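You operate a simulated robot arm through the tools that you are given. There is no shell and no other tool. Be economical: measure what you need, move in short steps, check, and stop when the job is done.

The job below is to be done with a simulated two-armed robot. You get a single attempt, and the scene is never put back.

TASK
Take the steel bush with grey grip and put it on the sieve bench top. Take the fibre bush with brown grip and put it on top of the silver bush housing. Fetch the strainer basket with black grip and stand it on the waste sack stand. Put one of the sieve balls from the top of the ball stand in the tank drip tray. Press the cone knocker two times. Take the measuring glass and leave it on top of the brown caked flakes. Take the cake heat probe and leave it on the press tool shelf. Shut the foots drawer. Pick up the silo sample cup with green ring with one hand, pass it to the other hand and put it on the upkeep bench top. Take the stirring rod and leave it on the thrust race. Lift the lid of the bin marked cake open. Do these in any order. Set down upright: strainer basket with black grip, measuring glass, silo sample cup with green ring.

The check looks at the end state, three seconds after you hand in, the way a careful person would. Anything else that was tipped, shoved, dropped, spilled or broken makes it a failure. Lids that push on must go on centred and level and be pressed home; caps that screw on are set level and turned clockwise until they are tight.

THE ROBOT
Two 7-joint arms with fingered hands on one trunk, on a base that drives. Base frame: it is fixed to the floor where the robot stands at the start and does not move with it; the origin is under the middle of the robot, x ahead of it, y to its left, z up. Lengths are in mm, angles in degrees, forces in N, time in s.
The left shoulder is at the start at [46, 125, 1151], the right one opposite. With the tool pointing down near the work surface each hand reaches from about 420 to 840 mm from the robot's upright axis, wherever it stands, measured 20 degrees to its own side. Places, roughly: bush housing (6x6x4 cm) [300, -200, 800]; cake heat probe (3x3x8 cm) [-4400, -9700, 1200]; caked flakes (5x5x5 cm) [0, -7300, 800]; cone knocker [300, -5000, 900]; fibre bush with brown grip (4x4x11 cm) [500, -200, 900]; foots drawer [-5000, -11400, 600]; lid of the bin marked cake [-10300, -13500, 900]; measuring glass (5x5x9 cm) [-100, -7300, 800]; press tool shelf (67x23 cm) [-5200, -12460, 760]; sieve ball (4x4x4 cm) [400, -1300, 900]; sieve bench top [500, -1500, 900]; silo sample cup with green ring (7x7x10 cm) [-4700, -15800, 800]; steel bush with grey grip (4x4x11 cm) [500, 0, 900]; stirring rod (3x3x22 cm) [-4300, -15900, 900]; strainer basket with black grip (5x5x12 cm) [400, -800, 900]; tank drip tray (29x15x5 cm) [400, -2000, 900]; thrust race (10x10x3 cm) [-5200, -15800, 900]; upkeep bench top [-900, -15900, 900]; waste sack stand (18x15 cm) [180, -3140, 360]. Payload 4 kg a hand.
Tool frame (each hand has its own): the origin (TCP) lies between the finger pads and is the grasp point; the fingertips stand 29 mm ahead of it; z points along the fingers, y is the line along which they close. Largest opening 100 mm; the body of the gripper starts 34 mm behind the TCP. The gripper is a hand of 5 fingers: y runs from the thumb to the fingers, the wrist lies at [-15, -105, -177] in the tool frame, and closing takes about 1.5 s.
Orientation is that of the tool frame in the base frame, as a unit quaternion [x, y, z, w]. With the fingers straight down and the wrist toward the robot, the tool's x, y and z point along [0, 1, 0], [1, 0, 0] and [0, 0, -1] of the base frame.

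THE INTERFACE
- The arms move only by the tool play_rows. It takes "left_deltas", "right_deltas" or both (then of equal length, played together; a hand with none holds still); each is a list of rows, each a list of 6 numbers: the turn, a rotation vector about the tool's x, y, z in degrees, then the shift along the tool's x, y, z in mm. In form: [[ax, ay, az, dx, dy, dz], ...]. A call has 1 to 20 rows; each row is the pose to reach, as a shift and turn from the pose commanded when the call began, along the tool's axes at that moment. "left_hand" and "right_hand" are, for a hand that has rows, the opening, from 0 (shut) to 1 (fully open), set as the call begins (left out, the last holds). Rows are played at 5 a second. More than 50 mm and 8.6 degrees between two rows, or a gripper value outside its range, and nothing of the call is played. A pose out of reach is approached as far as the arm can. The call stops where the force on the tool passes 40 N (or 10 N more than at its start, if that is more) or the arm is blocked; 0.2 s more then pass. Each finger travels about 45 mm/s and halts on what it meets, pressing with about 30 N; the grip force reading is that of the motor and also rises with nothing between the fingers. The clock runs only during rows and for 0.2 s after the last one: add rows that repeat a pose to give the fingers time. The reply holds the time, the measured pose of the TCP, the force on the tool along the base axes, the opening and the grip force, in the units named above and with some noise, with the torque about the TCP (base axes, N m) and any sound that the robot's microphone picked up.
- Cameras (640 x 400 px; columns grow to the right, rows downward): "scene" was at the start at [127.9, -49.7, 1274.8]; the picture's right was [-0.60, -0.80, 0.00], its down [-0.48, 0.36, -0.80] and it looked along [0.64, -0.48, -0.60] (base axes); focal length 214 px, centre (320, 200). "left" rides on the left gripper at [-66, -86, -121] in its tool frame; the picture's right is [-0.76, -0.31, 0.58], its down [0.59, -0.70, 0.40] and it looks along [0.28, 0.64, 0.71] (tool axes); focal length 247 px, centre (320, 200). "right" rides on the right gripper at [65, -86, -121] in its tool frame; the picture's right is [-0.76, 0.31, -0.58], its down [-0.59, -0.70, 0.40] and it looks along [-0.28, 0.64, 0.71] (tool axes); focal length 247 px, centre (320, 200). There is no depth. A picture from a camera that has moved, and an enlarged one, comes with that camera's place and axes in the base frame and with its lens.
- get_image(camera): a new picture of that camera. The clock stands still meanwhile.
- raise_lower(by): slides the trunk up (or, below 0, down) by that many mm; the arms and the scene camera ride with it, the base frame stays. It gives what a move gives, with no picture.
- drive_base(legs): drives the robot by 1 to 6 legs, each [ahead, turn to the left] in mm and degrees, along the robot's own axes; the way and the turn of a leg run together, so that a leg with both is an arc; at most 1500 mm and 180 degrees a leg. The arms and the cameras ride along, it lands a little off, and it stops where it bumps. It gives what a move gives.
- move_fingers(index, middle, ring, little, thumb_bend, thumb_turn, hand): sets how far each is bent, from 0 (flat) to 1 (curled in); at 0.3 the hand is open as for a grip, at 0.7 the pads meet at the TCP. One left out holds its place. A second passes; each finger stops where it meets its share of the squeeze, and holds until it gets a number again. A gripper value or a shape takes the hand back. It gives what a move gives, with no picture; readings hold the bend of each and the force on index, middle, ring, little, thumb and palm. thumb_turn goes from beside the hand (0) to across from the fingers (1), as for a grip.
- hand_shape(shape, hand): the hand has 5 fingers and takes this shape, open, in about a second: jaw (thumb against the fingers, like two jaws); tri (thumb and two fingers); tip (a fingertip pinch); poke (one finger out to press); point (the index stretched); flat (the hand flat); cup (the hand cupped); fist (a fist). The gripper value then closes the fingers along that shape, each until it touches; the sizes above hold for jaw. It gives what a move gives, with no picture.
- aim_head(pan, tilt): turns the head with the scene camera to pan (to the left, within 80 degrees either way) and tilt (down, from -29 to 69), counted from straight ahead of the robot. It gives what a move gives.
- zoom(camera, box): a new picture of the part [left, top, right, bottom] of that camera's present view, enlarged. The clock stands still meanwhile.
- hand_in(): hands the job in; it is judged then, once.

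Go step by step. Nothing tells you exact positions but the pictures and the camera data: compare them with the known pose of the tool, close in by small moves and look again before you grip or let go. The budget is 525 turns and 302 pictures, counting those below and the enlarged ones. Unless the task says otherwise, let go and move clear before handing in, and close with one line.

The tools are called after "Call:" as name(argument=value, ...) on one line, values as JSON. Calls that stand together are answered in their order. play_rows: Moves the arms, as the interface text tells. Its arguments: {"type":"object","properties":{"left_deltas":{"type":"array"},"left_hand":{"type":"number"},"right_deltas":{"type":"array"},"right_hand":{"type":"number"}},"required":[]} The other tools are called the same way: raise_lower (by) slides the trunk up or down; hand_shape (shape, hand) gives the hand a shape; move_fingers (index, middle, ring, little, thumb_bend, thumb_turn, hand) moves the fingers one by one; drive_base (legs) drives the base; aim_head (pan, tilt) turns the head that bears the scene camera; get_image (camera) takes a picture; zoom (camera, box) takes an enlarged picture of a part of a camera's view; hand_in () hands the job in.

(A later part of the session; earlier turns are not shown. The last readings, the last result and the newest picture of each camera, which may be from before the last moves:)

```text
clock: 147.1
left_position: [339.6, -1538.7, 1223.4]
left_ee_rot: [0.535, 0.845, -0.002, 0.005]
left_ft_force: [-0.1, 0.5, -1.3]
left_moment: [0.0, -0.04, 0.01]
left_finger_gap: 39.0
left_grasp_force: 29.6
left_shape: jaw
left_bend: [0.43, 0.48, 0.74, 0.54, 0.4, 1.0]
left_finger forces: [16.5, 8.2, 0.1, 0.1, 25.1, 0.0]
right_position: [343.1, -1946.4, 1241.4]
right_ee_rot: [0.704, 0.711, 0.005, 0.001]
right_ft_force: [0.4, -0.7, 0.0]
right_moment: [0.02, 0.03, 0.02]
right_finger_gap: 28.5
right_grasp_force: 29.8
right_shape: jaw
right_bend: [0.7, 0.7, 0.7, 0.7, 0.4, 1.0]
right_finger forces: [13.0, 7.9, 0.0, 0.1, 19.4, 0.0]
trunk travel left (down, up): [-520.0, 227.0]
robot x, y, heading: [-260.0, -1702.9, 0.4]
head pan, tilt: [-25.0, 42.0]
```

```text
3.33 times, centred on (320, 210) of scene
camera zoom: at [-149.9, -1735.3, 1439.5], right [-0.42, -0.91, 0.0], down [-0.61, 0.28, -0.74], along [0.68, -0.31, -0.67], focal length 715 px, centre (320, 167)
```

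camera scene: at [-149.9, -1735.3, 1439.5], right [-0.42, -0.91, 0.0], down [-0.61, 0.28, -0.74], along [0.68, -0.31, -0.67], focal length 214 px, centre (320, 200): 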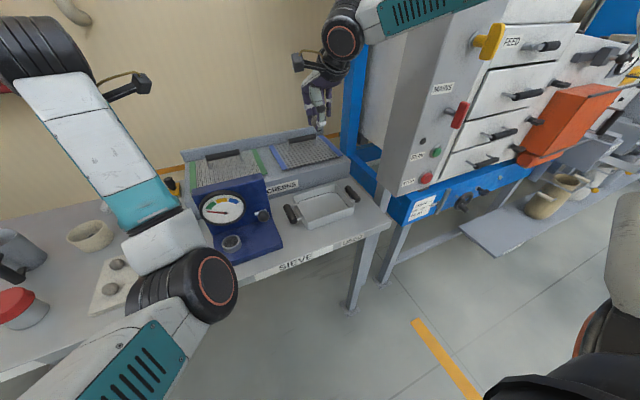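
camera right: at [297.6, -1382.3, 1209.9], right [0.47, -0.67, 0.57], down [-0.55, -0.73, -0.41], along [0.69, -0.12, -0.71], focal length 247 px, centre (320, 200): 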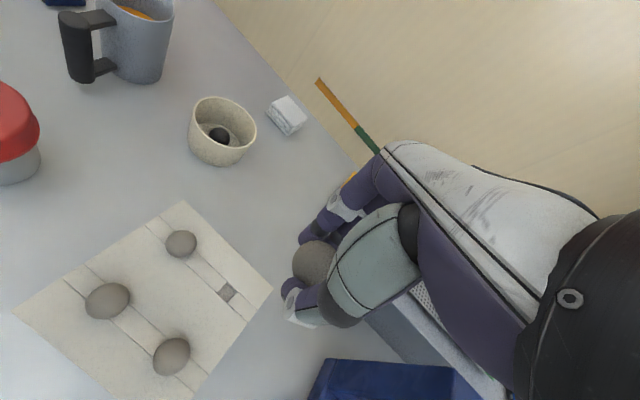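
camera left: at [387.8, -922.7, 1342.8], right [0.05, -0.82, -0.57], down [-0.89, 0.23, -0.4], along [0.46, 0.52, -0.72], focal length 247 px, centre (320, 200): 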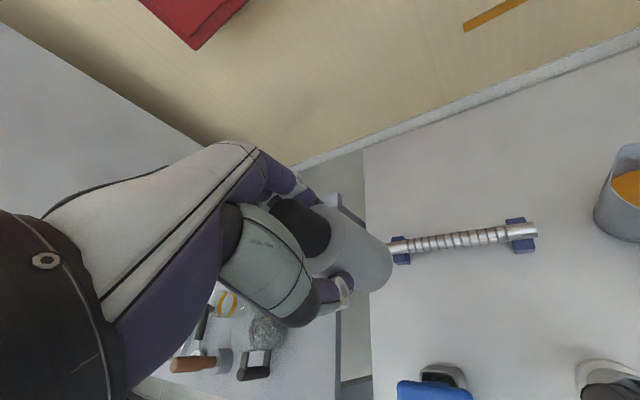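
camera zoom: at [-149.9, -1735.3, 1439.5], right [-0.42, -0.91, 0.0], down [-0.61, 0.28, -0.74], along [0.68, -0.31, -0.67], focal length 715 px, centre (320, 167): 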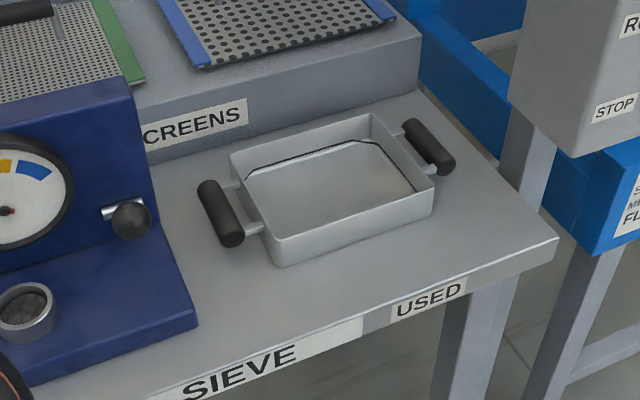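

This is the tray, centre about (398, -1998). I'll move the left hand outward/up for clearance, drive 60 mm ahead, and lower the trunk.

Call:
play_rows(left_deltas=[[0, 0, 0, 25, 10, -15], [0, 0, 0, 50, 20, -30], [0, 0, 0, 80, 30, -45], [0, 0, 0, 100, 40, -60]], right_deltas=[[0, 0, 0, -13, 0, 15], [0, 0, 0, -26, 0, 30], [0, 0, 0, -40, 0, 45], [0, 0, 0, -52, 0, 60]])

Call:
drive_base(legs=[[55, 0]])

Call:
raise_lower(by=-120)

Call:
get_image(camera="right")

Call:
get_image(camera="scene")

```text
clock: 148.1
left_position: [333.1, -1431.0, 1282.1]
left_ee_rot: [0.535, 0.845, -0.002, 0.005]
left_ft_force: [0.2, 0.3, -1.6]
left_moment: [0.02, 0.01, 0.03]
left_finger_gap: 38.8
left_grasp_force: 30.5
left_shape: jaw
left_bend: [0.43, 0.48, 0.74, 0.54, 0.4, 1.0]
left_finger forces: [16.5, 8.1, 0.0, 0.0, 25.1, 0.0]
right_position: [345.5, -1997.5, 1179.2]
right_ee_rot: [0.704, 0.711, 0.005, 0.001]
right_ft_force: [-0.1, 0.9, -0.8]
right_moment: [-0.02, 0.0, -0.02]
right_finger_gap: 28.0
right_grasp_force: 30.1
right_shape: jaw
right_bend: [0.7, 0.7, 0.7, 0.7, 0.4, 1.0]
right_finger forces: [13.0, 8.0, 0.0, 0.1, 19.5, 0.0]
trunk travel left (down, up): [-520.0, 227.0]
robot x, y, heading: [-263.3, -1707.2, 0.5]
head pan, tilt: [-25.0, 42.0]
```

```text
clock: 149.0
left_position: [380.0, -1430.2, 1287.1]
left_ee_rot: [0.535, 0.845, -0.001, 0.006]
left_ft_force: [-1.8, 0.0, -0.7]
left_moment: [0.01, -0.03, -0.02]
left_finger_gap: 38.8
left_grasp_force: 29.4
left_shape: jaw
left_bend: [0.43, 0.48, 0.74, 0.54, 0.4, 1.0]
left_finger forces: [16.5, 8.1, 0.0, 0.1, 25.3, 0.0]
right_position: [392.8, -1998.2, 1181.7]
right_ee_rot: [0.703, 0.711, 0.007, 0.002]
right_ft_force: [-1.6, -1.0, 0.5]
right_moment: [0.04, -0.06, -0.06]
right_finger_gap: 28.4
right_grasp_force: 29.8
right_shape: jaw
right_bend: [0.7, 0.7, 0.7, 0.7, 0.4, 1.0]
right_finger forces: [12.9, 8.0, 0.1, 0.0, 19.5, 0.1]
trunk travel left (down, up): [-520.0, 227.0]
robot x, y, heading: [-207.7, -1706.1, 0.6]
head pan, tilt: [-25.0, 42.0]
```

```text
clock: 150.5
left_position: [383.9, -1430.3, 1163.6]
left_ee_rot: [0.534, 0.845, -0.002, 0.005]
left_ft_force: [-0.6, -0.3, -2.0]
left_moment: [0.02, 0.01, 0.03]
left_finger_gap: 38.7
left_grasp_force: 30.2
left_shape: jaw
left_bend: [0.43, 0.48, 0.74, 0.54, 0.4, 1.0]
left_finger forces: [16.7, 8.2, 0.0, 0.0, 25.2, 0.0]
right_position: [397.0, -1997.7, 1060.0]
right_ee_rot: [0.704, 0.71, 0.005, 0.002]
right_ft_force: [-0.4, 0.3, -0.5]
right_moment: [0.06, 0.0, 0.03]
right_finger_gap: 28.2
right_grasp_force: 30.1
right_shape: jaw
right_bend: [0.7, 0.7, 0.7, 0.7, 0.4, 1.0]
right_finger forces: [13.0, 8.0, 0.0, 0.0, 19.5, 0.1]
trunk travel left (down, up): [-400.0, 347.0]
robot x, y, heading: [-205.7, -1703.5, 0.3]
head pan, tilt: [-25.0, 42.0]
```

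```text
203 pictures are left
camera right: at [309.6, -1933.2, 1180.7], right [0.31, -0.76, 0.58], down [-0.69, -0.59, -0.41], along [0.65, -0.27, -0.71], focal length 247 px, centre (320, 200)
```

right: 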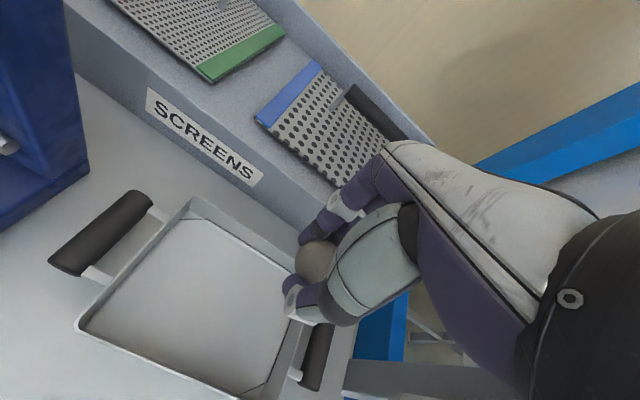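

```text
202 pictures are left
camera scene: at [-83.2, -1734.9, 1318.4], right [-0.42, -0.91, 0.0], down [-0.61, 0.28, -0.74], along [0.68, -0.31, -0.67], focal length 214 px, centre (320, 200)
```

scene: 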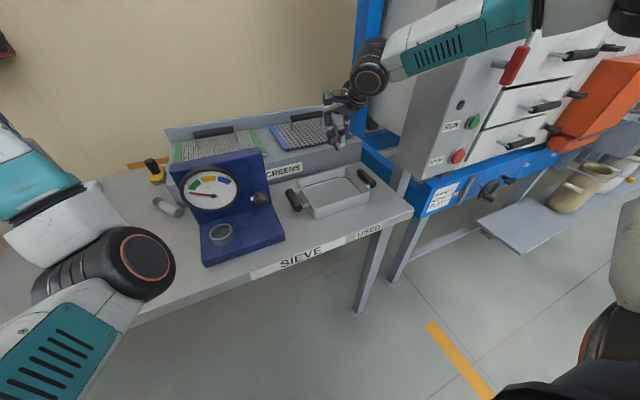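

The tray centre triangulates closer to (372, -1978). Shifting and lowering to 60 mm above.

Call:
play_rows(right_deltas=[[0, 0, 0, 18, -22, 10], [0, 0, 0, 18, -22, 50], [0, 0, 0, 18, -22, 85], [0, 0, 0, 18, -22, 85]])

Call:
get_image(camera="right")

Call:
zoom(camera="scene", box=[260, 120, 420, 240])

```text
clock: 151.5
left_position: [384.1, -1430.8, 1163.2]
left_ee_rot: [0.535, 0.845, -0.003, 0.006]
left_ft_force: [0.3, 0.6, -1.8]
left_moment: [0.02, -0.01, 0.02]
left_finger_gap: 38.9
left_grasp_force: 29.9
left_shape: jaw
left_bend: [0.43, 0.48, 0.74, 0.54, 0.4, 1.0]
left_finger forces: [16.6, 8.2, 0.1, 0.0, 25.2, 0.0]
right_position: [376.0, -1979.0, 973.1]
right_ee_rot: [0.704, 0.711, 0.006, 0.002]
right_ft_force: [0.2, 0.0, -0.9]
right_moment: [-0.02, 0.01, -0.01]
right_finger_gap: 28.3
right_grasp_force: 29.8
right_shape: jaw
right_bend: [0.7, 0.7, 0.7, 0.7, 0.4, 1.0]
right_finger forces: [12.8, 7.9, 0.0, 0.1, 19.3, 0.0]
trunk travel left (down, up): [-400.0, 347.0]
robot x, y, heading: [-206.8, -1705.8, 0.2]
head pan, tilt: [-25.0, 42.0]
```

```text
201 pictures are left
camera right: at [287.4, -1914.7, 1093.7], right [0.31, -0.76, 0.58], down [-0.69, -0.59, -0.41], along [0.65, -0.27, -0.71], focal length 247 px, centre (320, 200)
```

right: 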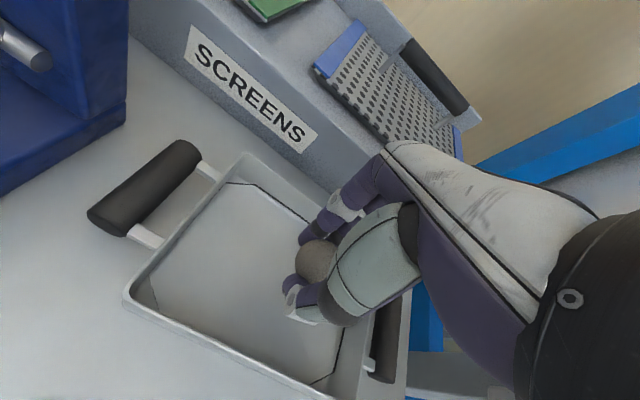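

```text
3.33 times, centred on (340, 180) of scene
camera zoom: at [-82.9, -1734.8, 1318.3], right [-0.42, -0.91, 0.0], down [-0.61, 0.28, -0.74], along [0.68, -0.31, -0.67], focal length 715 px, centre (253, 267)
```

zoom: 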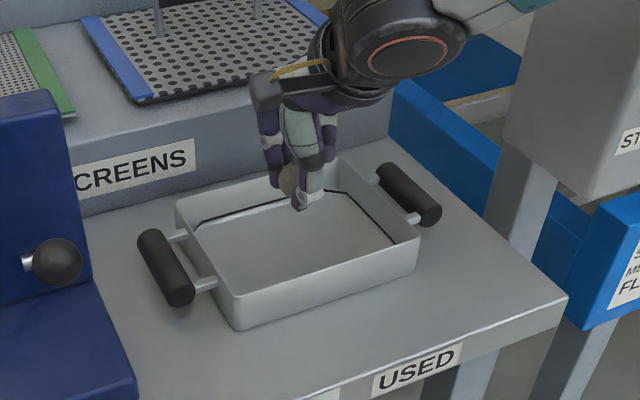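

Ball will land inside the tray; nudging to (386, -1990) and lowering to just above the floor.

Call:
play_rows(right_deltas=[[0, 0, 0, -10, 10, 0], [0, 0, 0, -10, 10, 25], [0, 0, 0, -10, 10, 50], [0, 0, 0, -10, 10, 62], [0, 0, 0, -10, 10, 62]])

Call:
zoom(camera="scene", box=[260, 120, 420, 240])

Call:
get_image(camera="right")

```text
clock: 152.7
left_position: [385.3, -1430.6, 1163.3]
left_ee_rot: [0.536, 0.844, -0.002, 0.005]
left_ft_force: [0.4, 0.7, -2.0]
left_moment: [-0.02, 0.0, 0.01]
left_finger_gap: 38.8
left_grasp_force: 30.1
left_shape: jaw
left_bend: [0.43, 0.48, 0.74, 0.54, 0.4, 1.0]
left_finger forces: [16.6, 8.3, 0.0, 0.0, 25.2, 0.1]
right_position: [386.2, -1989.8, 913.3]
right_ee_rot: [0.703, 0.711, 0.005, 0.002]
right_ft_force: [0.2, -0.1, -0.1]
right_moment: [0.0, 0.02, -0.02]
right_finger_gap: 28.2
right_grasp_force: 29.4
right_shape: jaw
right_bend: [0.7, 0.7, 0.7, 0.7, 0.4, 1.0]
right_finger forces: [12.8, 7.9, 0.0, 0.0, 19.3, 0.0]
trunk travel left (down, up): [-400.0, 347.0]
robot x, y, heading: [-207.2, -1700.1, 0.4]
head pan, tilt: [-25.0, 42.0]
```

```text
3.33 times, centred on (340, 180) of scene
camera zoom: at [-82.9, -1734.8, 1318.3], right [-0.42, -0.91, 0.0], down [-0.61, 0.28, -0.74], along [0.68, -0.31, -0.67], focal length 715 px, centre (253, 267)
```

zoom: 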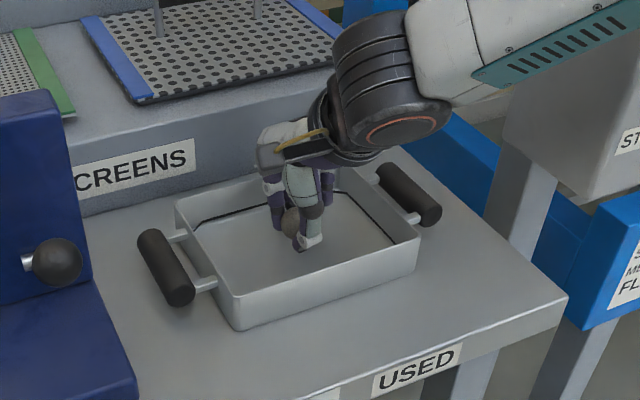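

```text
198 pictures are left
camera right: at [299.2, -1924.3, 1034.0], right [0.31, -0.76, 0.58], down [-0.69, -0.59, -0.41], along [0.65, -0.27, -0.71], focal length 247 px, centre (320, 200)
```

right: 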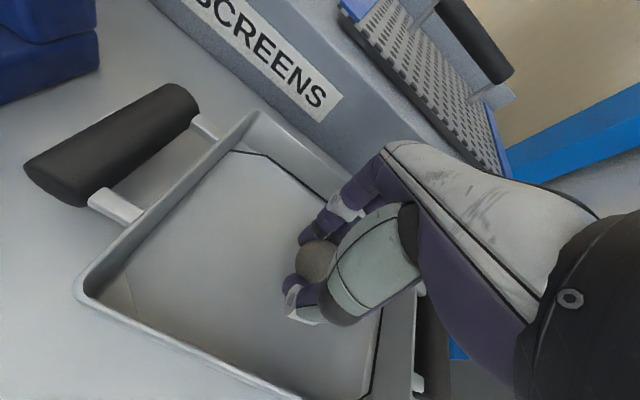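

Call:
play_rows(right_deltas=[[0, 0, 0, 0, 0, 4], [0, 0, 0, 0, 0, 9], [0, 0, 0, 0, 0, 9]])

Call:
play_rows(right_deltas=[[0, 0, 0, 0, 0, 0], [0, 0, 0, 0, 0, 0], [0, 0, 0, 0, 0, 0], [0, 0, 0, 0, 0, 0], [0, 0, 0, 0, 0, 0], [0, 0, 0, 0, 0, 0]], right_hand=0.6)

Call:
get_image(camera="right")

```text
clock: 153.5
left_position: [384.8, -1430.8, 1163.1]
left_ee_rot: [0.535, 0.845, -0.002, 0.005]
left_ft_force: [0.5, -1.4, -0.3]
left_moment: [0.05, 0.0, -0.03]
left_finger_gap: 38.6
left_grasp_force: 29.8
left_shape: jaw
left_bend: [0.43, 0.48, 0.74, 0.54, 0.4, 1.0]
left_finger forces: [16.5, 8.2, 0.0, 0.0, 25.2, 0.1]
right_position: [387.8, -1988.0, 903.2]
right_ee_rot: [0.703, 0.711, 0.006, 0.002]
right_ft_force: [0.7, 0.3, 0.4]
right_moment: [0.0, 0.03, -0.01]
right_finger_gap: 28.4
right_grasp_force: 30.0
right_shape: jaw
right_bend: [0.7, 0.7, 0.7, 0.7, 0.4, 1.0]
right_finger forces: [12.7, 7.8, 0.1, 0.0, 19.3, 0.1]
trunk travel left (down, up): [-400.0, 347.0]
robot x, y, heading: [-208.8, -1702.5, 0.5]
head pan, tilt: [-25.0, 42.0]
```

```text
clock: 154.9
left_position: [384.5, -1430.7, 1163.2]
left_ee_rot: [0.535, 0.845, -0.002, 0.006]
left_ft_force: [0.6, -0.1, -0.3]
left_moment: [0.03, -0.01, 0.01]
left_finger_gap: 38.8
left_grasp_force: 30.1
left_shape: jaw
left_bend: [0.43, 0.48, 0.74, 0.54, 0.4, 1.0]
left_finger forces: [16.5, 8.4, 0.1, 0.0, 25.2, 0.0]
right_position: [386.8, -1988.1, 904.2]
right_ee_rot: [0.703, 0.711, 0.005, 0.002]
right_ft_force: [-0.9, 0.7, -0.3]
right_moment: [0.01, 0.02, 0.0]
right_finger_gap: 60.0
right_grasp_force: 0.1
right_shape: jaw
right_bend: [0.4, 0.39, 0.73, 0.45, 0.31, 1.0]
right_finger forces: [0.1, 0.1, 0.1, 0.0, 0.0, 0.0]
trunk travel left (down, up): [-400.0, 347.0]
robot x, y, heading: [-202.9, -1700.0, 0.5]
head pan, tilt: [-25.0, 42.0]
```

```text
197 pictures are left
camera right: at [299.5, -1924.1, 1024.7], right [0.31, -0.76, 0.58], down [-0.69, -0.59, -0.41], along [0.65, -0.27, -0.71], focal length 247 px, centre (320, 200)
```

right: 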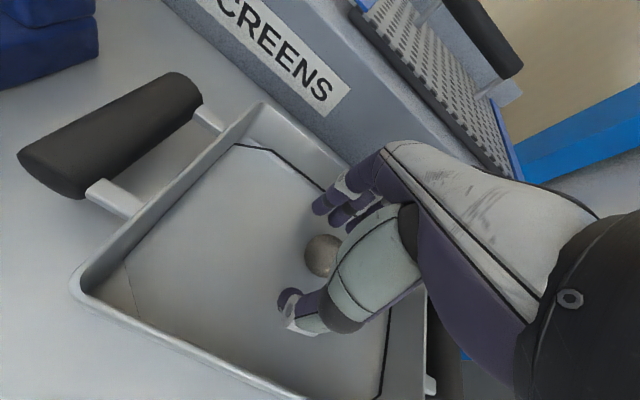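

Ball lies in the tray. Lifting the right hand away and raising the trunk.

Call:
play_rows(right_deltas=[[0, 0, 0, 0, 0, -30], [0, 0, 0, 0, 0, -75], [0, 0, 0, 0, 0, -120], [0, 0, 0, 0, -40, -150], [0, 0, 0, 0, -80, -170]])

Call:
raise_lower(by=120)

Call:
get_image(camera="scene")

```text
clock: 156.1
left_position: [384.7, -1431.3, 1162.6]
left_ee_rot: [0.534, 0.845, -0.003, 0.005]
left_ft_force: [-0.8, 0.4, -1.6]
left_moment: [0.02, 0.02, 0.02]
left_finger_gap: 38.7
left_grasp_force: 30.2
left_shape: jaw
left_bend: [0.43, 0.48, 0.74, 0.54, 0.4, 1.0]
left_finger forces: [16.6, 8.2, 0.0, 0.0, 25.2, 0.0]
right_position: [305.1, -1991.2, 1070.5]
right_ee_rot: [0.703, 0.711, 0.005, 0.002]
right_ft_force: [0.2, -0.1, -0.4]
right_moment: [0.0, -0.03, -0.01]
right_finger_gap: 60.0
right_grasp_force: 0.0
right_shape: jaw
right_bend: [0.39, 0.39, 0.73, 0.45, 0.3, 1.0]
right_finger forces: [0.0, 0.1, 0.0, 0.0, 0.0, 0.0]
trunk travel left (down, up): [-400.0, 347.0]
robot x, y, heading: [-204.4, -1705.3, 0.5]
head pan, tilt: [-25.0, 42.0]
```

```text
clock: 157.6
left_position: [385.5, -1430.0, 1283.5]
left_ee_rot: [0.535, 0.845, -0.004, 0.004]
left_ft_force: [1.3, 0.0, -1.4]
left_moment: [0.0, 0.0, 0.0]
left_finger_gap: 39.0
left_grasp_force: 30.5
left_shape: jaw
left_bend: [0.43, 0.48, 0.74, 0.54, 0.4, 1.0]
left_finger forces: [16.7, 8.2, 0.0, 0.0, 25.2, 0.1]
right_position: [304.8, -1991.2, 1192.5]
right_ee_rot: [0.703, 0.711, 0.005, 0.0]
right_ft_force: [0.7, 0.1, 0.7]
right_moment: [0.01, -0.03, 0.0]
right_finger_gap: 60.0
right_grasp_force: 0.0
right_shape: jaw
right_bend: [0.39, 0.39, 0.73, 0.45, 0.3, 1.0]
right_finger forces: [0.0, 0.0, 0.0, 0.0, 0.0, 0.0]
trunk travel left (down, up): [-520.0, 227.0]
robot x, y, heading: [-209.4, -1699.5, 0.5]
head pan, tilt: [-25.0, 42.0]
```

```text
196 pictures are left
camera scene: at [-97.5, -1735.0, 1439.4], right [-0.42, -0.91, 0.0], down [-0.61, 0.28, -0.74], along [0.68, -0.31, -0.67], focal length 214 px, centre (320, 200)
```

scene: 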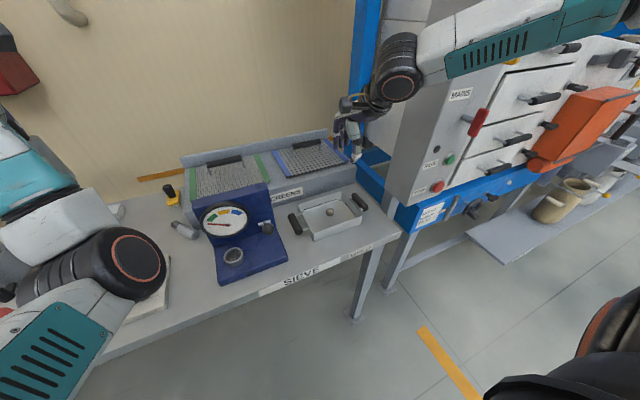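

Ball confirmed in the tray. Next the waste sack stand near (180, -3140, 360): back off and drive down the aisle.

Call:
drive_base(legs=[[-200, 0], [0, -90], [900, 0]])

Call:
aim_head(pan=35, tilt=40)

Call:
get_image(camera="scene")

```text
clock: 167.3
left_position: [-109.7, -3191.9, 1282.9]
left_ee_rot: [0.974, 0.225, -0.005, 0.001]
left_ft_force: [-0.2, 0.5, -1.3]
left_moment: [0.02, 0.0, 0.01]
left_finger_gap: 38.3
left_grasp_force: 30.2
left_shape: jaw
left_bend: [0.43, 0.48, 0.74, 0.54, 0.4, 1.0]
left_finger forces: [16.2, 8.1, 0.0, 0.0, 24.8, 0.0]
right_position: [-670.6, -3118.4, 1193.5]
right_ee_rot: [1.0, 0.011, 0.004, 0.004]
right_ft_force: [0.3, -0.2, 0.3]
right_moment: [0.0, -0.02, 0.05]
right_finger_gap: 59.9
right_grasp_force: 0.0
right_shape: jaw
right_bend: [0.39, 0.39, 0.73, 0.45, 0.3, 1.0]
right_finger forces: [0.0, 0.0, 0.0, 0.0, 0.0, 0.1]
trunk travel left (down, up): [-520.0, 227.0]
robot x, y, heading: [-384.7, -2601.8, -88.6]
head pan, tilt: [-25.0, 42.0]
```

```text
clock: 168.6
left_position: [-108.9, -3190.9, 1282.1]
left_ee_rot: [0.974, 0.225, -0.006, 0.002]
left_ft_force: [0.3, -0.6, -1.4]
left_moment: [0.01, 0.0, -0.04]
left_finger_gap: 38.4
left_grasp_force: 29.9
left_shape: jaw
left_bend: [0.43, 0.48, 0.74, 0.54, 0.4, 1.0]
left_finger forces: [16.2, 8.0, 0.0, 0.1, 24.8, 0.0]
right_position: [-671.4, -3118.6, 1191.4]
right_ee_rot: [1.0, 0.011, 0.004, 0.005]
right_ft_force: [0.2, -0.5, 0.1]
right_moment: [0.01, -0.03, -0.01]
right_finger_gap: 59.7
right_grasp_force: 0.1
right_shape: jaw
right_bend: [0.39, 0.39, 0.73, 0.45, 0.3, 1.0]
right_finger forces: [0.1, 0.0, 0.0, 0.1, 0.1, 0.0]
trunk travel left (down, up): [-520.0, 227.0]
robot x, y, heading: [-386.7, -2601.8, -89.0]
head pan, tilt: [35.0, 40.0]
```

```text
195 pictures are left
camera scene: at [-336.9, -2701.0, 1442.4], right [-0.81, -0.59, 0.0], down [-0.38, 0.52, -0.77], along [0.45, -0.62, -0.64], focal length 214 px, centre (320, 200)
```

scene: 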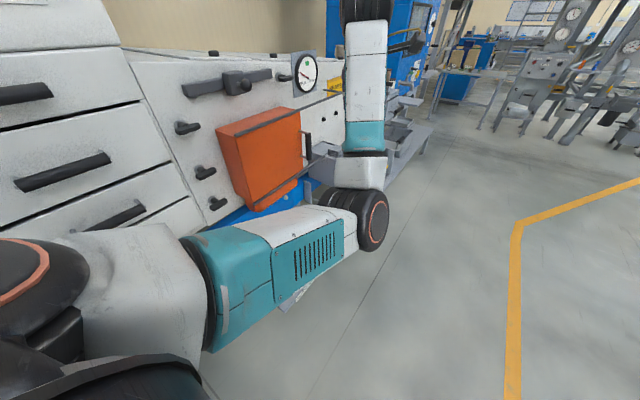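

The arm hides the shelf. I'll swing out into the aisle and face the stand from farther back.

Call:
drive_base(legs=[[0, -30], [420, 0], [0, 105]])

Call:
aim_head(pan=0, tilt=38)

Call:
get_image(camera="scene")

```text
clock: 177.1
left_position: [45.6, -2862.3, 1282.4]
left_ee_rot: [0.64, 0.768, -0.002, 0.005]
left_ft_force: [0.2, 0.4, -1.1]
left_moment: [0.02, -0.02, 0.03]
left_finger_gap: 38.0
left_grasp_force: 30.2
left_shape: jaw
left_bend: [0.43, 0.48, 0.74, 0.54, 0.41, 1.0]
left_finger forces: [16.1, 8.1, 0.0, 0.0, 24.4, 0.1]
right_position: [-174.7, -3383.3, 1193.4]
right_ee_rot: [0.789, 0.614, 0.006, 0.002]
right_ft_force: [-0.5, -0.1, -0.5]
right_moment: [0.0, -0.01, 0.01]
right_finger_gap: 59.9
right_grasp_force: 0.0
right_shape: jaw
right_bend: [0.39, 0.39, 0.73, 0.45, 0.3, 1.0]
right_finger forces: [0.0, 0.0, 0.0, 0.0, 0.0, 0.0]
trunk travel left (down, up): [-520.0, 227.0]
robot x, y, heading: [-596.4, -2973.5, -14.1]
head pan, tilt: [35.0, 40.0]
```

```text
clock: 178.2
left_position: [45.6, -2864.5, 1283.8]
left_ee_rot: [0.64, 0.768, -0.002, 0.005]
left_ft_force: [-0.2, 0.4, -2.2]
left_moment: [-0.03, -0.01, 0.02]
left_finger_gap: 38.3
left_grasp_force: 29.8
left_shape: jaw
left_bend: [0.43, 0.48, 0.74, 0.54, 0.41, 1.0]
left_finger forces: [16.0, 8.1, 0.0, 0.1, 24.5, 0.0]
right_position: [-174.6, -3383.2, 1193.9]
right_ee_rot: [0.79, 0.613, 0.005, 0.002]
right_ft_force: [0.3, 0.1, 0.5]
right_moment: [-0.02, -0.02, 0.01]
right_finger_gap: 60.0
right_grasp_force: 0.0
right_shape: jaw
right_bend: [0.39, 0.39, 0.73, 0.45, 0.3, 1.0]
right_finger forces: [0.0, 0.0, 0.0, 0.0, 0.1, 0.0]
trunk travel left (down, up): [-520.0, 227.0]
robot x, y, heading: [-599.5, -2971.5, -14.3]
head pan, tilt: [0.0, 38.0]
```

```text
194 pictures are left
camera scene: at [-480.3, -3000.6, 1445.4], right [-0.25, -0.97, 0.0], down [-0.6, 0.15, -0.79], along [0.76, -0.2, -0.62], focal length 214 px, centre (320, 200)
```

scene: 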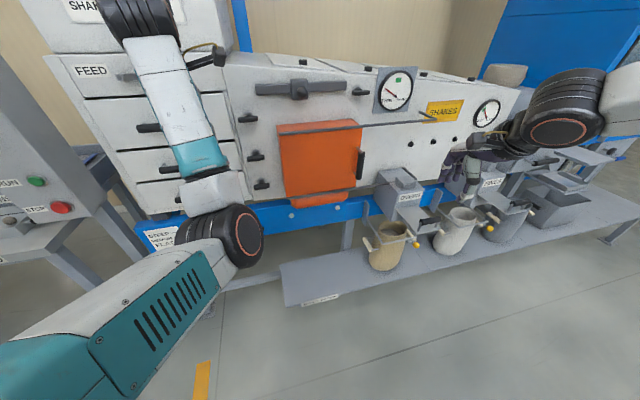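

Call:
zoom(camera="scene", box=[260, 200, 480, 320])

```text
2.91 times, centred on (370, 260) of scene
camera zoom: at [-480.3, -3000.6, 1445.4], right [-0.25, -0.97, 0.0], down [-0.6, 0.15, -0.79], along [0.76, -0.2, -0.62], focal length 624 px, centre (174, 26)
```

zoom: 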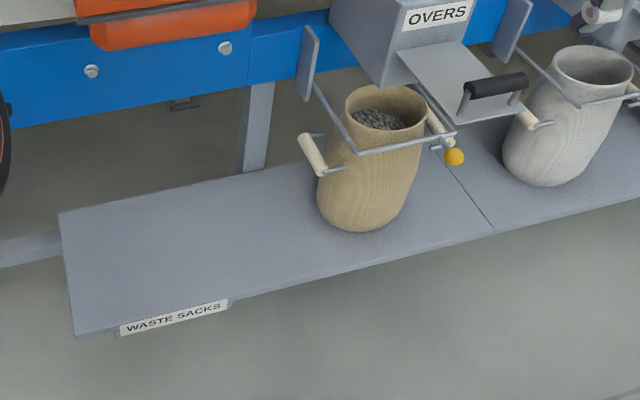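

The "WASTE SACKS" platform's left section is free around (170, -3140, 360). I'll tuck the left hand in a bit, turn 12° right and approach 180 mm, then lower.

Call:
play_rows(left_deltas=[[0, 0, 0, -2, -30, 0], [0, 0, 0, -4, -60, 0], [0, 0, 0, -5, -90, 0], [0, 0, 0, -6, -110, 0]])

Call:
drive_base(legs=[[0, -12], [180, 0]])

Call:
aim_head(pan=10, tilt=45)

Call:
get_image(camera="scene")

```text
clock: 179.2
left_position: [-27.4, -2879.5, 1270.2]
left_ee_rot: [0.64, 0.769, -0.001, 0.005]
left_ft_force: [0.0, -1.0, -1.6]
left_moment: [0.01, -0.01, 0.01]
left_finger_gap: 38.2
left_grasp_force: 30.2
left_shape: jaw
left_bend: [0.43, 0.48, 0.74, 0.54, 0.41, 1.0]
left_finger forces: [16.1, 8.1, 0.0, 0.1, 24.4, 0.0]
left hand out of reach, approached as far as the arm can: row 3, 4
right_position: [-175.6, -3383.5, 1193.6]
right_ee_rot: [0.79, 0.614, 0.004, 0.003]
right_ft_force: [0.2, -0.1, 0.1]
right_moment: [-0.01, 0.01, 0.01]
right_finger_gap: 59.9
right_grasp_force: 0.0
right_shape: jaw
right_bend: [0.39, 0.39, 0.73, 0.45, 0.3, 1.0]
right_finger forces: [0.1, 0.1, 0.0, 0.0, 0.0, 0.0]
trunk travel left (down, up): [-520.0, 227.0]
robot x, y, heading: [-596.1, -2976.3, -14.4]
head pan, tilt: [0.0, 38.0]
```

```text
clock: 181.4
left_position: [141.5, -3073.3, 1271.2]
left_ee_rot: [0.714, 0.7, -0.003, 0.004]
left_ft_force: [0.2, 0.1, -1.0]
left_moment: [-0.01, 0.01, 0.01]
left_finger_gap: 37.9
left_grasp_force: 30.1
left_shape: jaw
left_bend: [0.43, 0.48, 0.74, 0.54, 0.41, 1.0]
left_finger forces: [16.1, 8.2, 0.0, 0.1, 24.5, 0.1]
right_position: [-105.3, -3538.0, 1193.0]
right_ee_rot: [0.848, 0.531, 0.004, 0.001]
right_ft_force: [0.7, -0.6, 0.1]
right_moment: [0.02, -0.03, 0.01]
right_finger_gap: 59.9
right_grasp_force: 0.1
right_shape: jaw
right_bend: [0.39, 0.39, 0.73, 0.45, 0.3, 1.0]
right_finger forces: [0.1, 0.0, 0.0, 0.1, 0.0, 0.0]
trunk travel left (down, up): [-520.0, 227.0]
robot x, y, heading: [-435.8, -3052.2, -25.9]
head pan, tilt: [0.0, 38.0]
```

```text
clock: 182.1
left_position: [140.0, -3072.6, 1269.5]
left_ee_rot: [0.714, 0.7, -0.002, 0.006]
left_ft_force: [-0.5, 0.1, -1.6]
left_moment: [-0.02, 0.02, 0.0]
left_finger_gap: 37.9
left_grasp_force: 29.8
left_shape: jaw
left_bend: [0.43, 0.48, 0.74, 0.54, 0.41, 1.0]
left_finger forces: [16.0, 8.3, 0.0, 0.0, 24.5, 0.0]
right_position: [-105.4, -3537.4, 1195.4]
right_ee_rot: [0.848, 0.531, 0.005, 0.002]
right_ft_force: [-0.6, -0.1, -0.9]
right_moment: [0.0, 0.01, -0.01]
right_finger_gap: 59.9
right_grasp_force: 0.0
right_shape: jaw
right_bend: [0.39, 0.39, 0.73, 0.45, 0.3, 1.0]
right_finger forces: [0.1, 0.1, 0.0, 0.0, 0.0, 0.0]
trunk travel left (down, up): [-520.0, 227.0]
robot x, y, heading: [-439.5, -3054.9, -26.2]
head pan, tilt: [10.0, 45.0]
```

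```text
192 pictures are left
camera scene: at [-328.8, -3085.7, 1435.2], right [-0.28, -0.96, 0.0], down [-0.68, 0.2, -0.71], along [0.68, -0.2, -0.71], focal length 214 px, centre (320, 200)
```

scene: 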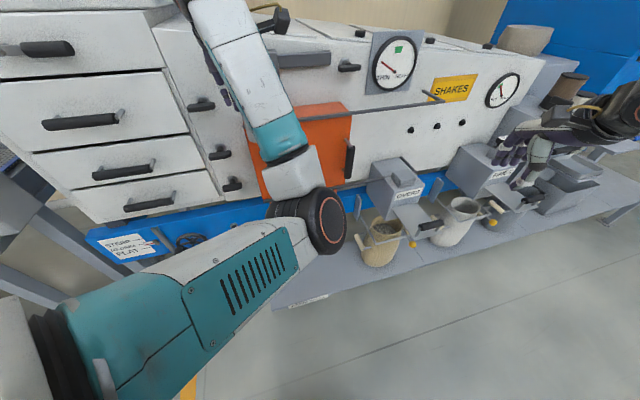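

Checking what lies beneath the left hand before lowering.

Call:
get_image(camera="left")

```text
191 pictures are left
camera left: at [53.8, -3135.7, 1390.9], right [-0.32, -0.76, -0.57], down [-0.69, 0.6, -0.41], along [0.65, 0.26, -0.71], focal length 247 px, centre (320, 200)
```

left: 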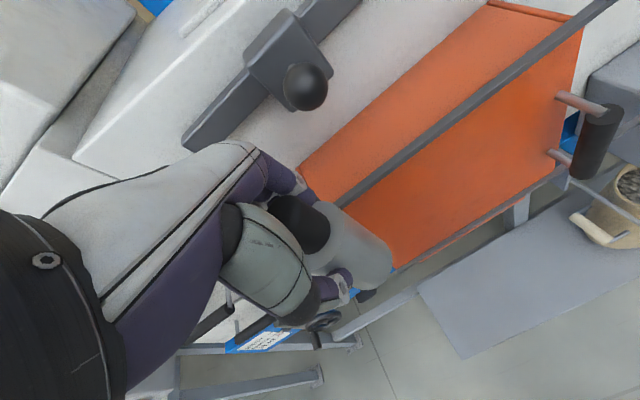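

The hand is close to the machine front. I'll back off 220 mm, lower the trunk fully, then come in low under the overhang.

Call:
drive_base(legs=[[-220, 0]])

Call:
raise_lower(by=-520)

Call:
aim_head(pan=10, tilt=25)

Call:
get_image(camera="scene")

Call:
get_image(camera="left")

```text
clock: 183.8
left_position: [-60.6, -2972.8, 1271.1]
left_ee_rot: [0.713, 0.701, -0.002, 0.005]
left_ft_force: [0.1, 0.7, -1.4]
left_moment: [0.01, -0.06, -0.01]
left_finger_gap: 38.2
left_grasp_force: 30.2
left_shape: jaw
left_bend: [0.43, 0.48, 0.74, 0.54, 0.41, 1.0]
left_finger forces: [16.0, 8.2, 0.0, 0.0, 24.5, 0.0]
right_position: [-304.2, -3438.4, 1193.9]
right_ee_rot: [0.846, 0.533, 0.005, 0.003]
right_ft_force: [-0.8, -0.1, 0.9]
right_moment: [0.0, -0.03, -0.01]
right_finger_gap: 60.1
right_grasp_force: 0.0
right_shape: jaw
right_bend: [0.39, 0.39, 0.73, 0.45, 0.3, 1.0]
right_finger forces: [0.1, 0.0, 0.0, 0.0, 0.0, 0.0]
trunk travel left (down, up): [-520.0, 227.0]
robot x, y, heading: [-639.0, -2956.8, -25.8]
head pan, tilt: [10.0, 45.0]
```

```text
refused: -520 is not a number from -400 to 400
```

```text
clock: 184.7
left_position: [-59.3, -2973.4, 1270.2]
left_ee_rot: [0.712, 0.702, -0.002, 0.005]
left_ft_force: [-0.2, -0.2, -1.1]
left_moment: [-0.01, 0.0, 0.0]
left_finger_gap: 38.3
left_grasp_force: 30.1
left_shape: jaw
left_bend: [0.43, 0.48, 0.74, 0.54, 0.41, 1.0]
left_finger forces: [16.0, 8.2, 0.1, 0.0, 24.6, 0.0]
right_position: [-303.5, -3439.3, 1192.9]
right_ee_rot: [0.846, 0.533, 0.005, 0.004]
right_ft_force: [0.2, -0.9, 0.1]
right_moment: [0.0, 0.02, 0.02]
right_finger_gap: 60.1
right_grasp_force: 0.0
right_shape: jaw
right_bend: [0.39, 0.39, 0.73, 0.45, 0.3, 1.0]
right_finger forces: [0.0, 0.1, 0.0, 0.0, 0.1, 0.1]
trunk travel left (down, up): [-520.0, 227.0]
robot x, y, heading: [-636.2, -2949.6, -25.5]
head pan, tilt: [10.0, 25.0]
```

```text
190 pictures are left
camera scene: at [-517.8, -2991.3, 1465.7], right [-0.27, -0.96, 0.0], down [-0.41, 0.11, -0.91], along [0.87, -0.25, -0.42], focal length 214 px, centre (320, 200)
```

scene: 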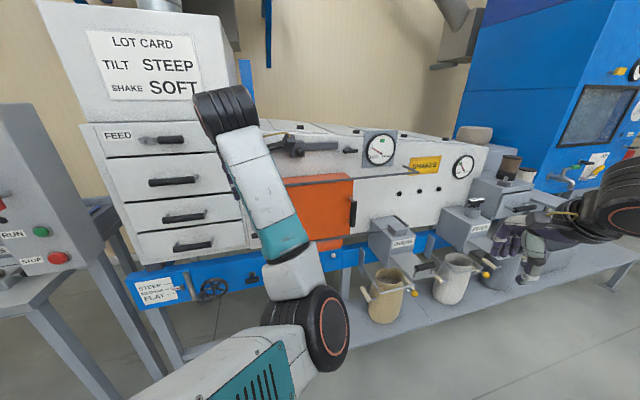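

```text
189 pictures are left
camera left: at [-145.3, -3036.5, 1390.7], right [-0.32, -0.76, -0.57], down [-0.69, 0.6, -0.41], along [0.65, 0.27, -0.71], focal length 247 px, centre (320, 200)
```

left: 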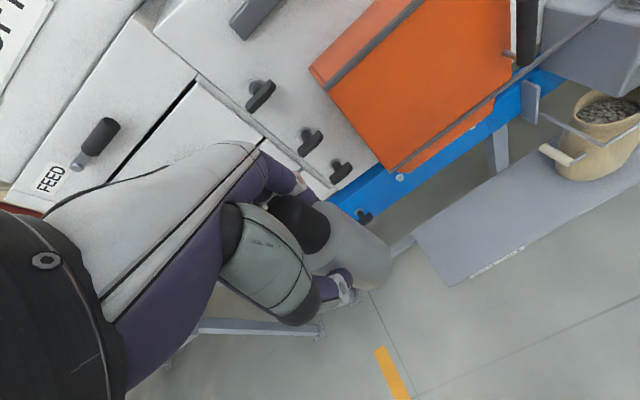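

Call:
raise_lower(by=-300)

Call:
raise_lower(by=-220)

Call:
get_image(camera="scene")

Call:
get_image(camera="left")

```text
clock: 187.7
left_position: [-28.8, -2989.3, 882.0]
left_ee_rot: [0.71, 0.7, -0.03, -0.076]
left_ft_force: [0.0, -0.3, -2.2]
left_moment: [0.0, 0.05, -0.02]
left_finger_gap: 38.1
left_grasp_force: 30.0
left_shape: jaw
left_bend: [0.43, 0.48, 0.74, 0.54, 0.41, 1.0]
left_finger forces: [16.1, 8.3, 0.0, 0.0, 24.4, 0.0]
right_position: [-304.3, -3438.9, 893.1]
right_ee_rot: [0.846, 0.533, 0.005, 0.003]
right_ft_force: [0.4, 0.2, 0.0]
right_moment: [-0.01, -0.02, 0.01]
right_finger_gap: 60.0
right_grasp_force: 0.0
right_shape: jaw
right_bend: [0.39, 0.39, 0.73, 0.45, 0.3, 1.0]
right_finger forces: [0.0, 0.1, 0.0, 0.0, 0.1, 0.1]
trunk travel left (down, up): [-220.0, 527.0]
robot x, y, heading: [-640.4, -2956.6, -25.5]
head pan, tilt: [10.0, 25.0]
```

```text
clock: 190.0
left_position: [-9.6, -2998.2, 521.1]
left_ee_rot: [0.694, 0.685, -0.077, -0.211]
left_ft_force: [-0.1, -0.2, -1.5]
left_moment: [0.0, -0.04, -0.02]
left_finger_gap: 38.2
left_grasp_force: 29.8
left_shape: jaw
left_bend: [0.43, 0.48, 0.74, 0.54, 0.41, 1.0]
left_finger forces: [16.3, 8.3, 0.1, 0.0, 24.4, 0.0]
right_position: [-304.4, -3439.8, 673.8]
right_ee_rot: [0.846, 0.533, 0.005, 0.003]
right_ft_force: [-0.6, 0.2, -0.8]
right_moment: [-0.03, 0.0, 0.0]
right_finger_gap: 60.0
right_grasp_force: 0.1
right_shape: jaw
right_bend: [0.39, 0.39, 0.73, 0.45, 0.3, 1.0]
right_finger forces: [0.0, 0.0, 0.0, 0.0, 0.0, 0.1]
trunk travel left (down, up): [0.0, 747.0]
robot x, y, heading: [-638.1, -2953.6, -25.8]
head pan, tilt: [10.0, 25.0]
```

```text
188 pictures are left
camera scene: at [-372.6, -3061.1, 926.9], right [-0.27, -0.96, 0.0], down [-0.41, 0.11, -0.91], along [0.87, -0.25, -0.42], focal length 214 px, centre (320, 200)
```

scene: 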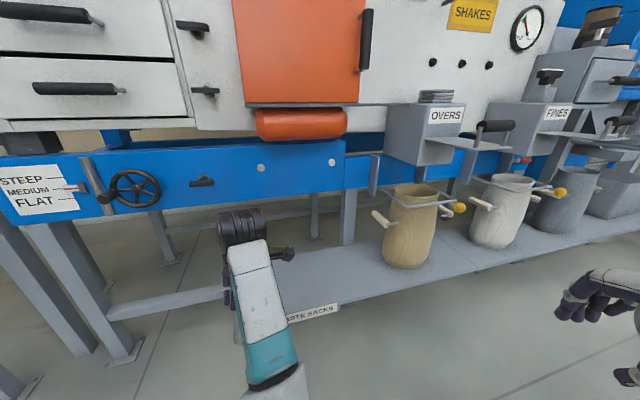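

```text
187 pictures are left
camera left: at [-41.8, -3085.8, 652.5], right [-0.55, -0.64, -0.53], down [-0.77, 0.63, 0.03], along [0.32, 0.43, -0.85], focal length 247 px, centre (320, 200)
```

left: 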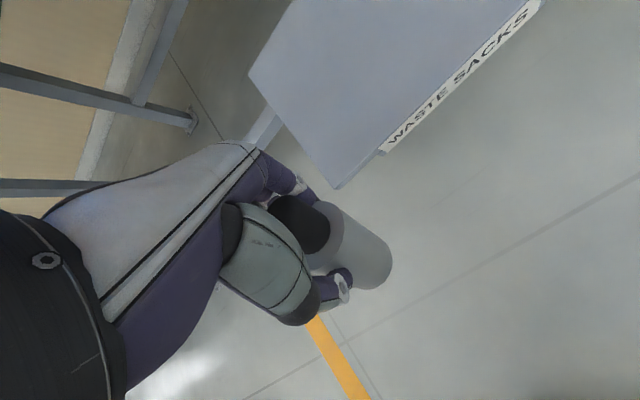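

The trunk leans forward as it lowers and pushed the left arm to its inner limit, tilting the hand 26°. I'll move the hand up/forward and restore it upright.

Call:
play_rows(left_deltas=[[-4, -2, 0, -9, 4, -37], [-9, -4, 0, -18, 8, -74], [-14, -6.4, 0, -27, 12, -111], [-19, -8.6, 0, -36, 15, -147], [-23.7, -10.8, 0, -36, 15, -147], [-23.7, -10.8, 0, -36, 15, -147]])

Call:
get_image(camera="left")

Call:
get_image(camera="scene")

```text
clock: 191.4
left_position: [61.7, -3060.6, 640.7]
left_ee_rot: [0.712, 0.702, 0.0, 0.002]
left_ft_force: [-0.3, 0.3, -1.4]
left_moment: [-0.03, 0.01, 0.02]
left_finger_gap: 38.3
left_grasp_force: 29.7
left_shape: jaw
left_bend: [0.43, 0.48, 0.74, 0.54, 0.41, 1.0]
left_finger forces: [16.1, 8.1, 0.0, 0.0, 24.4, 0.0]
right_position: [-305.5, -3439.2, 672.1]
right_ee_rot: [0.846, 0.533, 0.005, 0.003]
right_ft_force: [-0.8, 0.1, 0.1]
right_moment: [-0.02, -0.01, 0.01]
right_finger_gap: 60.1
right_grasp_force: 0.0
right_shape: jaw
right_bend: [0.39, 0.39, 0.73, 0.45, 0.3, 1.0]
right_finger forces: [0.0, 0.0, 0.1, 0.1, 0.0, 0.0]
trunk travel left (down, up): [0.0, 747.0]
robot x, y, heading: [-635.9, -2956.6, -25.9]
head pan, tilt: [10.0, 25.0]
```

```text
186 pictures are left
camera left: at [-22.9, -3123.9, 760.2], right [-0.32, -0.75, -0.58], down [-0.7, 0.6, -0.4], along [0.65, 0.27, -0.71], focal length 247 px, centre (320, 200)
```

left: 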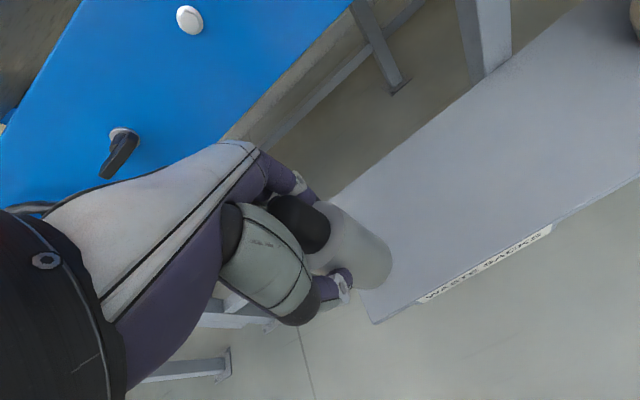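

```text
185 pictures are left
camera scene: at [-372.4, -3061.3, 926.6], right [-0.27, -0.96, 0.0], down [-0.41, 0.11, -0.91], along [0.87, -0.25, -0.42], focal length 214 px, centre (320, 200)
```

scene: 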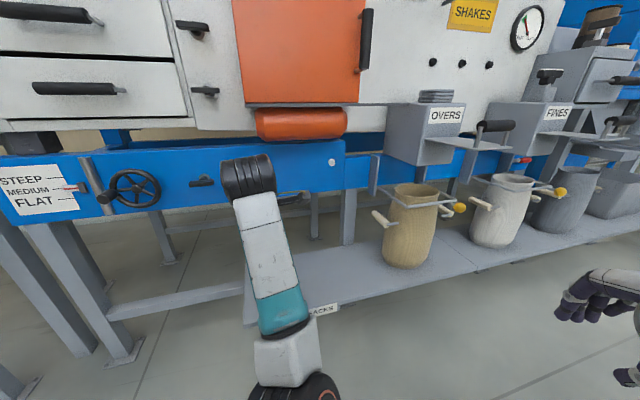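

Upright again. Moving over the stand to (150, -3140) and lowering to ~100 mm above.

Call:
play_rows(left_deltas=[[0, 0, 0, -26, 30, 0], [0, 0, 0, -52, 60, 0], [0, 0, 0, -78, 89, 10], [0, 0, 0, -78, 89, 50], [0, 0, 0, -78, 89, 90], [0, 0, 0, -78, 89, 130], [0, 0, 0, -78, 89, 130]])

Call:
get_image(camera="left")

Call:
get_image(camera="scene")

```text
clock: 193.0
left_position: [149.4, -3139.7, 512.9]
left_ee_rot: [0.711, 0.703, -0.001, 0.0]
left_ft_force: [0.0, -0.2, -1.3]
left_moment: [-0.01, 0.01, 0.01]
left_finger_gap: 38.1
left_grasp_force: 29.8
left_shape: jaw
left_bend: [0.43, 0.48, 0.74, 0.54, 0.41, 1.0]
left_finger forces: [16.0, 8.1, 0.0, 0.0, 24.4, 0.0]
right_position: [-302.9, -3438.9, 672.6]
right_ee_rot: [0.846, 0.534, 0.005, 0.004]
right_ft_force: [0.5, 0.1, 0.8]
right_moment: [0.0, 0.0, 0.0]
right_finger_gap: 59.9
right_grasp_force: 0.0
right_shape: jaw
right_bend: [0.39, 0.39, 0.73, 0.45, 0.3, 1.0]
right_finger forces: [0.1, 0.0, 0.0, 0.0, 0.0, 0.1]
trunk travel left (down, up): [0.0, 747.0]
robot x, y, heading: [-636.6, -2951.1, -25.5]
head pan, tilt: [10.0, 25.0]
```

```text
184 pictures are left
camera left: at [63.6, -3202.1, 632.5], right [-0.32, -0.75, -0.58], down [-0.7, 0.6, -0.4], along [0.65, 0.27, -0.71], focal length 247 px, centre (320, 200)
```

left: 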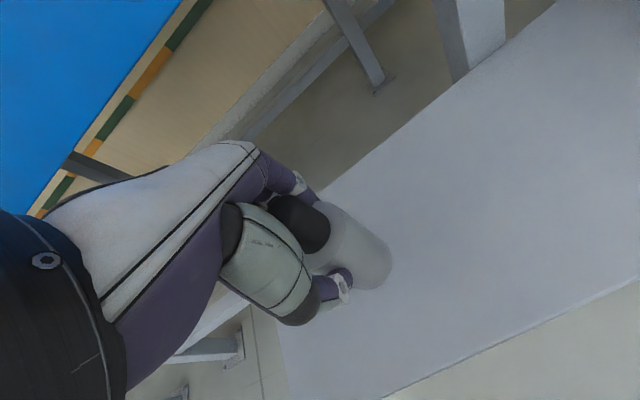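

```text
183 pictures are left
camera scene: at [-372.3, -3061.3, 926.6], right [-0.27, -0.96, 0.0], down [-0.41, 0.11, -0.91], along [0.87, -0.25, -0.42], focal length 214 px, centre (320, 200)
```

scene: 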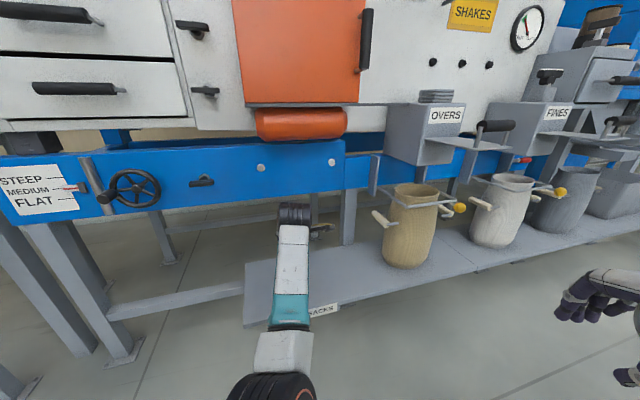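

Good. Lowering toward contact.

Call:
play_rows(left_deltas=[[0, 0, 0, 0, 0, 18], [0, 0, 0, 0, 0, 36], [0, 0, 0, 0, 0, 50], [0, 0, 0, 0, 0, 50]])

Call:
play_rows(left_deltas=[[0, 0, 0, 0, 0, 3], [0, 0, 0, 0, 0, 6], [0, 0, 0, 0, 0, 6]])

Call:
get_image(camera="left")

```text
clock: 194.0
left_position: [148.8, -3138.6, 460.8]
left_ee_rot: [0.711, 0.703, -0.001, 0.001]
left_ft_force: [0.5, 0.4, -0.8]
left_moment: [0.03, 0.02, -0.02]
left_finger_gap: 37.9
left_grasp_force: 29.6
left_shape: jaw
left_bend: [0.43, 0.48, 0.74, 0.54, 0.41, 1.0]
left_finger forces: [16.1, 8.1, 0.0, 0.0, 24.4, 0.1]
right_position: [-303.6, -3438.6, 672.6]
right_ee_rot: [0.846, 0.533, 0.005, 0.003]
right_ft_force: [0.2, -0.5, -0.2]
right_moment: [0.03, -0.02, 0.03]
right_finger_gap: 60.1
right_grasp_force: 0.0
right_shape: jaw
right_bend: [0.39, 0.39, 0.73, 0.45, 0.3, 1.0]
right_finger forces: [0.1, 0.1, 0.0, 0.0, 0.0, 0.0]
trunk travel left (down, up): [0.0, 747.0]
robot x, y, heading: [-637.0, -2952.3, -25.7]
head pan, tilt: [10.0, 25.0]
```

```text
clock: 194.8
left_position: [148.8, -3139.8, 454.6]
left_ee_rot: [0.711, 0.703, -0.001, 0.0]
left_ft_force: [-0.5, -0.1, -1.3]
left_moment: [-0.01, 0.01, 0.01]
left_finger_gap: 38.1
left_grasp_force: 29.7
left_shape: jaw
left_bend: [0.43, 0.48, 0.74, 0.54, 0.41, 1.0]
left_finger forces: [16.0, 8.1, 0.0, 0.1, 24.4, 0.0]
right_position: [-303.4, -3440.2, 672.8]
right_ee_rot: [0.846, 0.533, 0.005, 0.001]
right_ft_force: [-0.8, 0.4, -0.6]
right_moment: [-0.01, 0.0, 0.0]
right_finger_gap: 60.0
right_grasp_force: 0.0
right_shape: jaw
right_bend: [0.39, 0.39, 0.73, 0.45, 0.3, 1.0]
right_finger forces: [0.0, 0.1, 0.0, 0.0, 0.1, 0.0]
trunk travel left (down, up): [0.0, 747.0]
robot x, y, heading: [-637.8, -2950.4, -25.8]
head pan, tilt: [10.0, 25.0]
```

```text
182 pictures are left
camera left: at [63.9, -3202.7, 575.0], right [-0.32, -0.75, -0.58], down [-0.7, 0.6, -0.4], along [0.65, 0.27, -0.71], focal length 247 px, centre (320, 200)
```

left: 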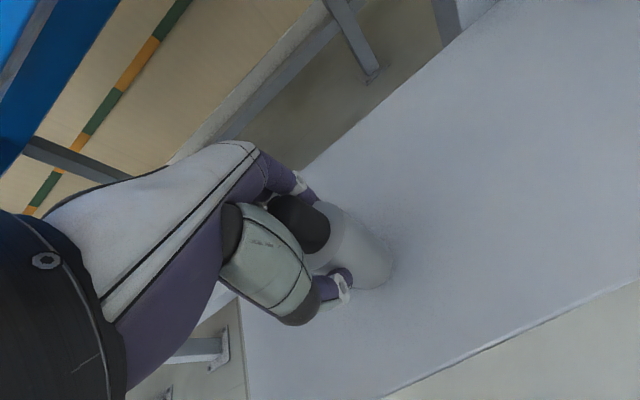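

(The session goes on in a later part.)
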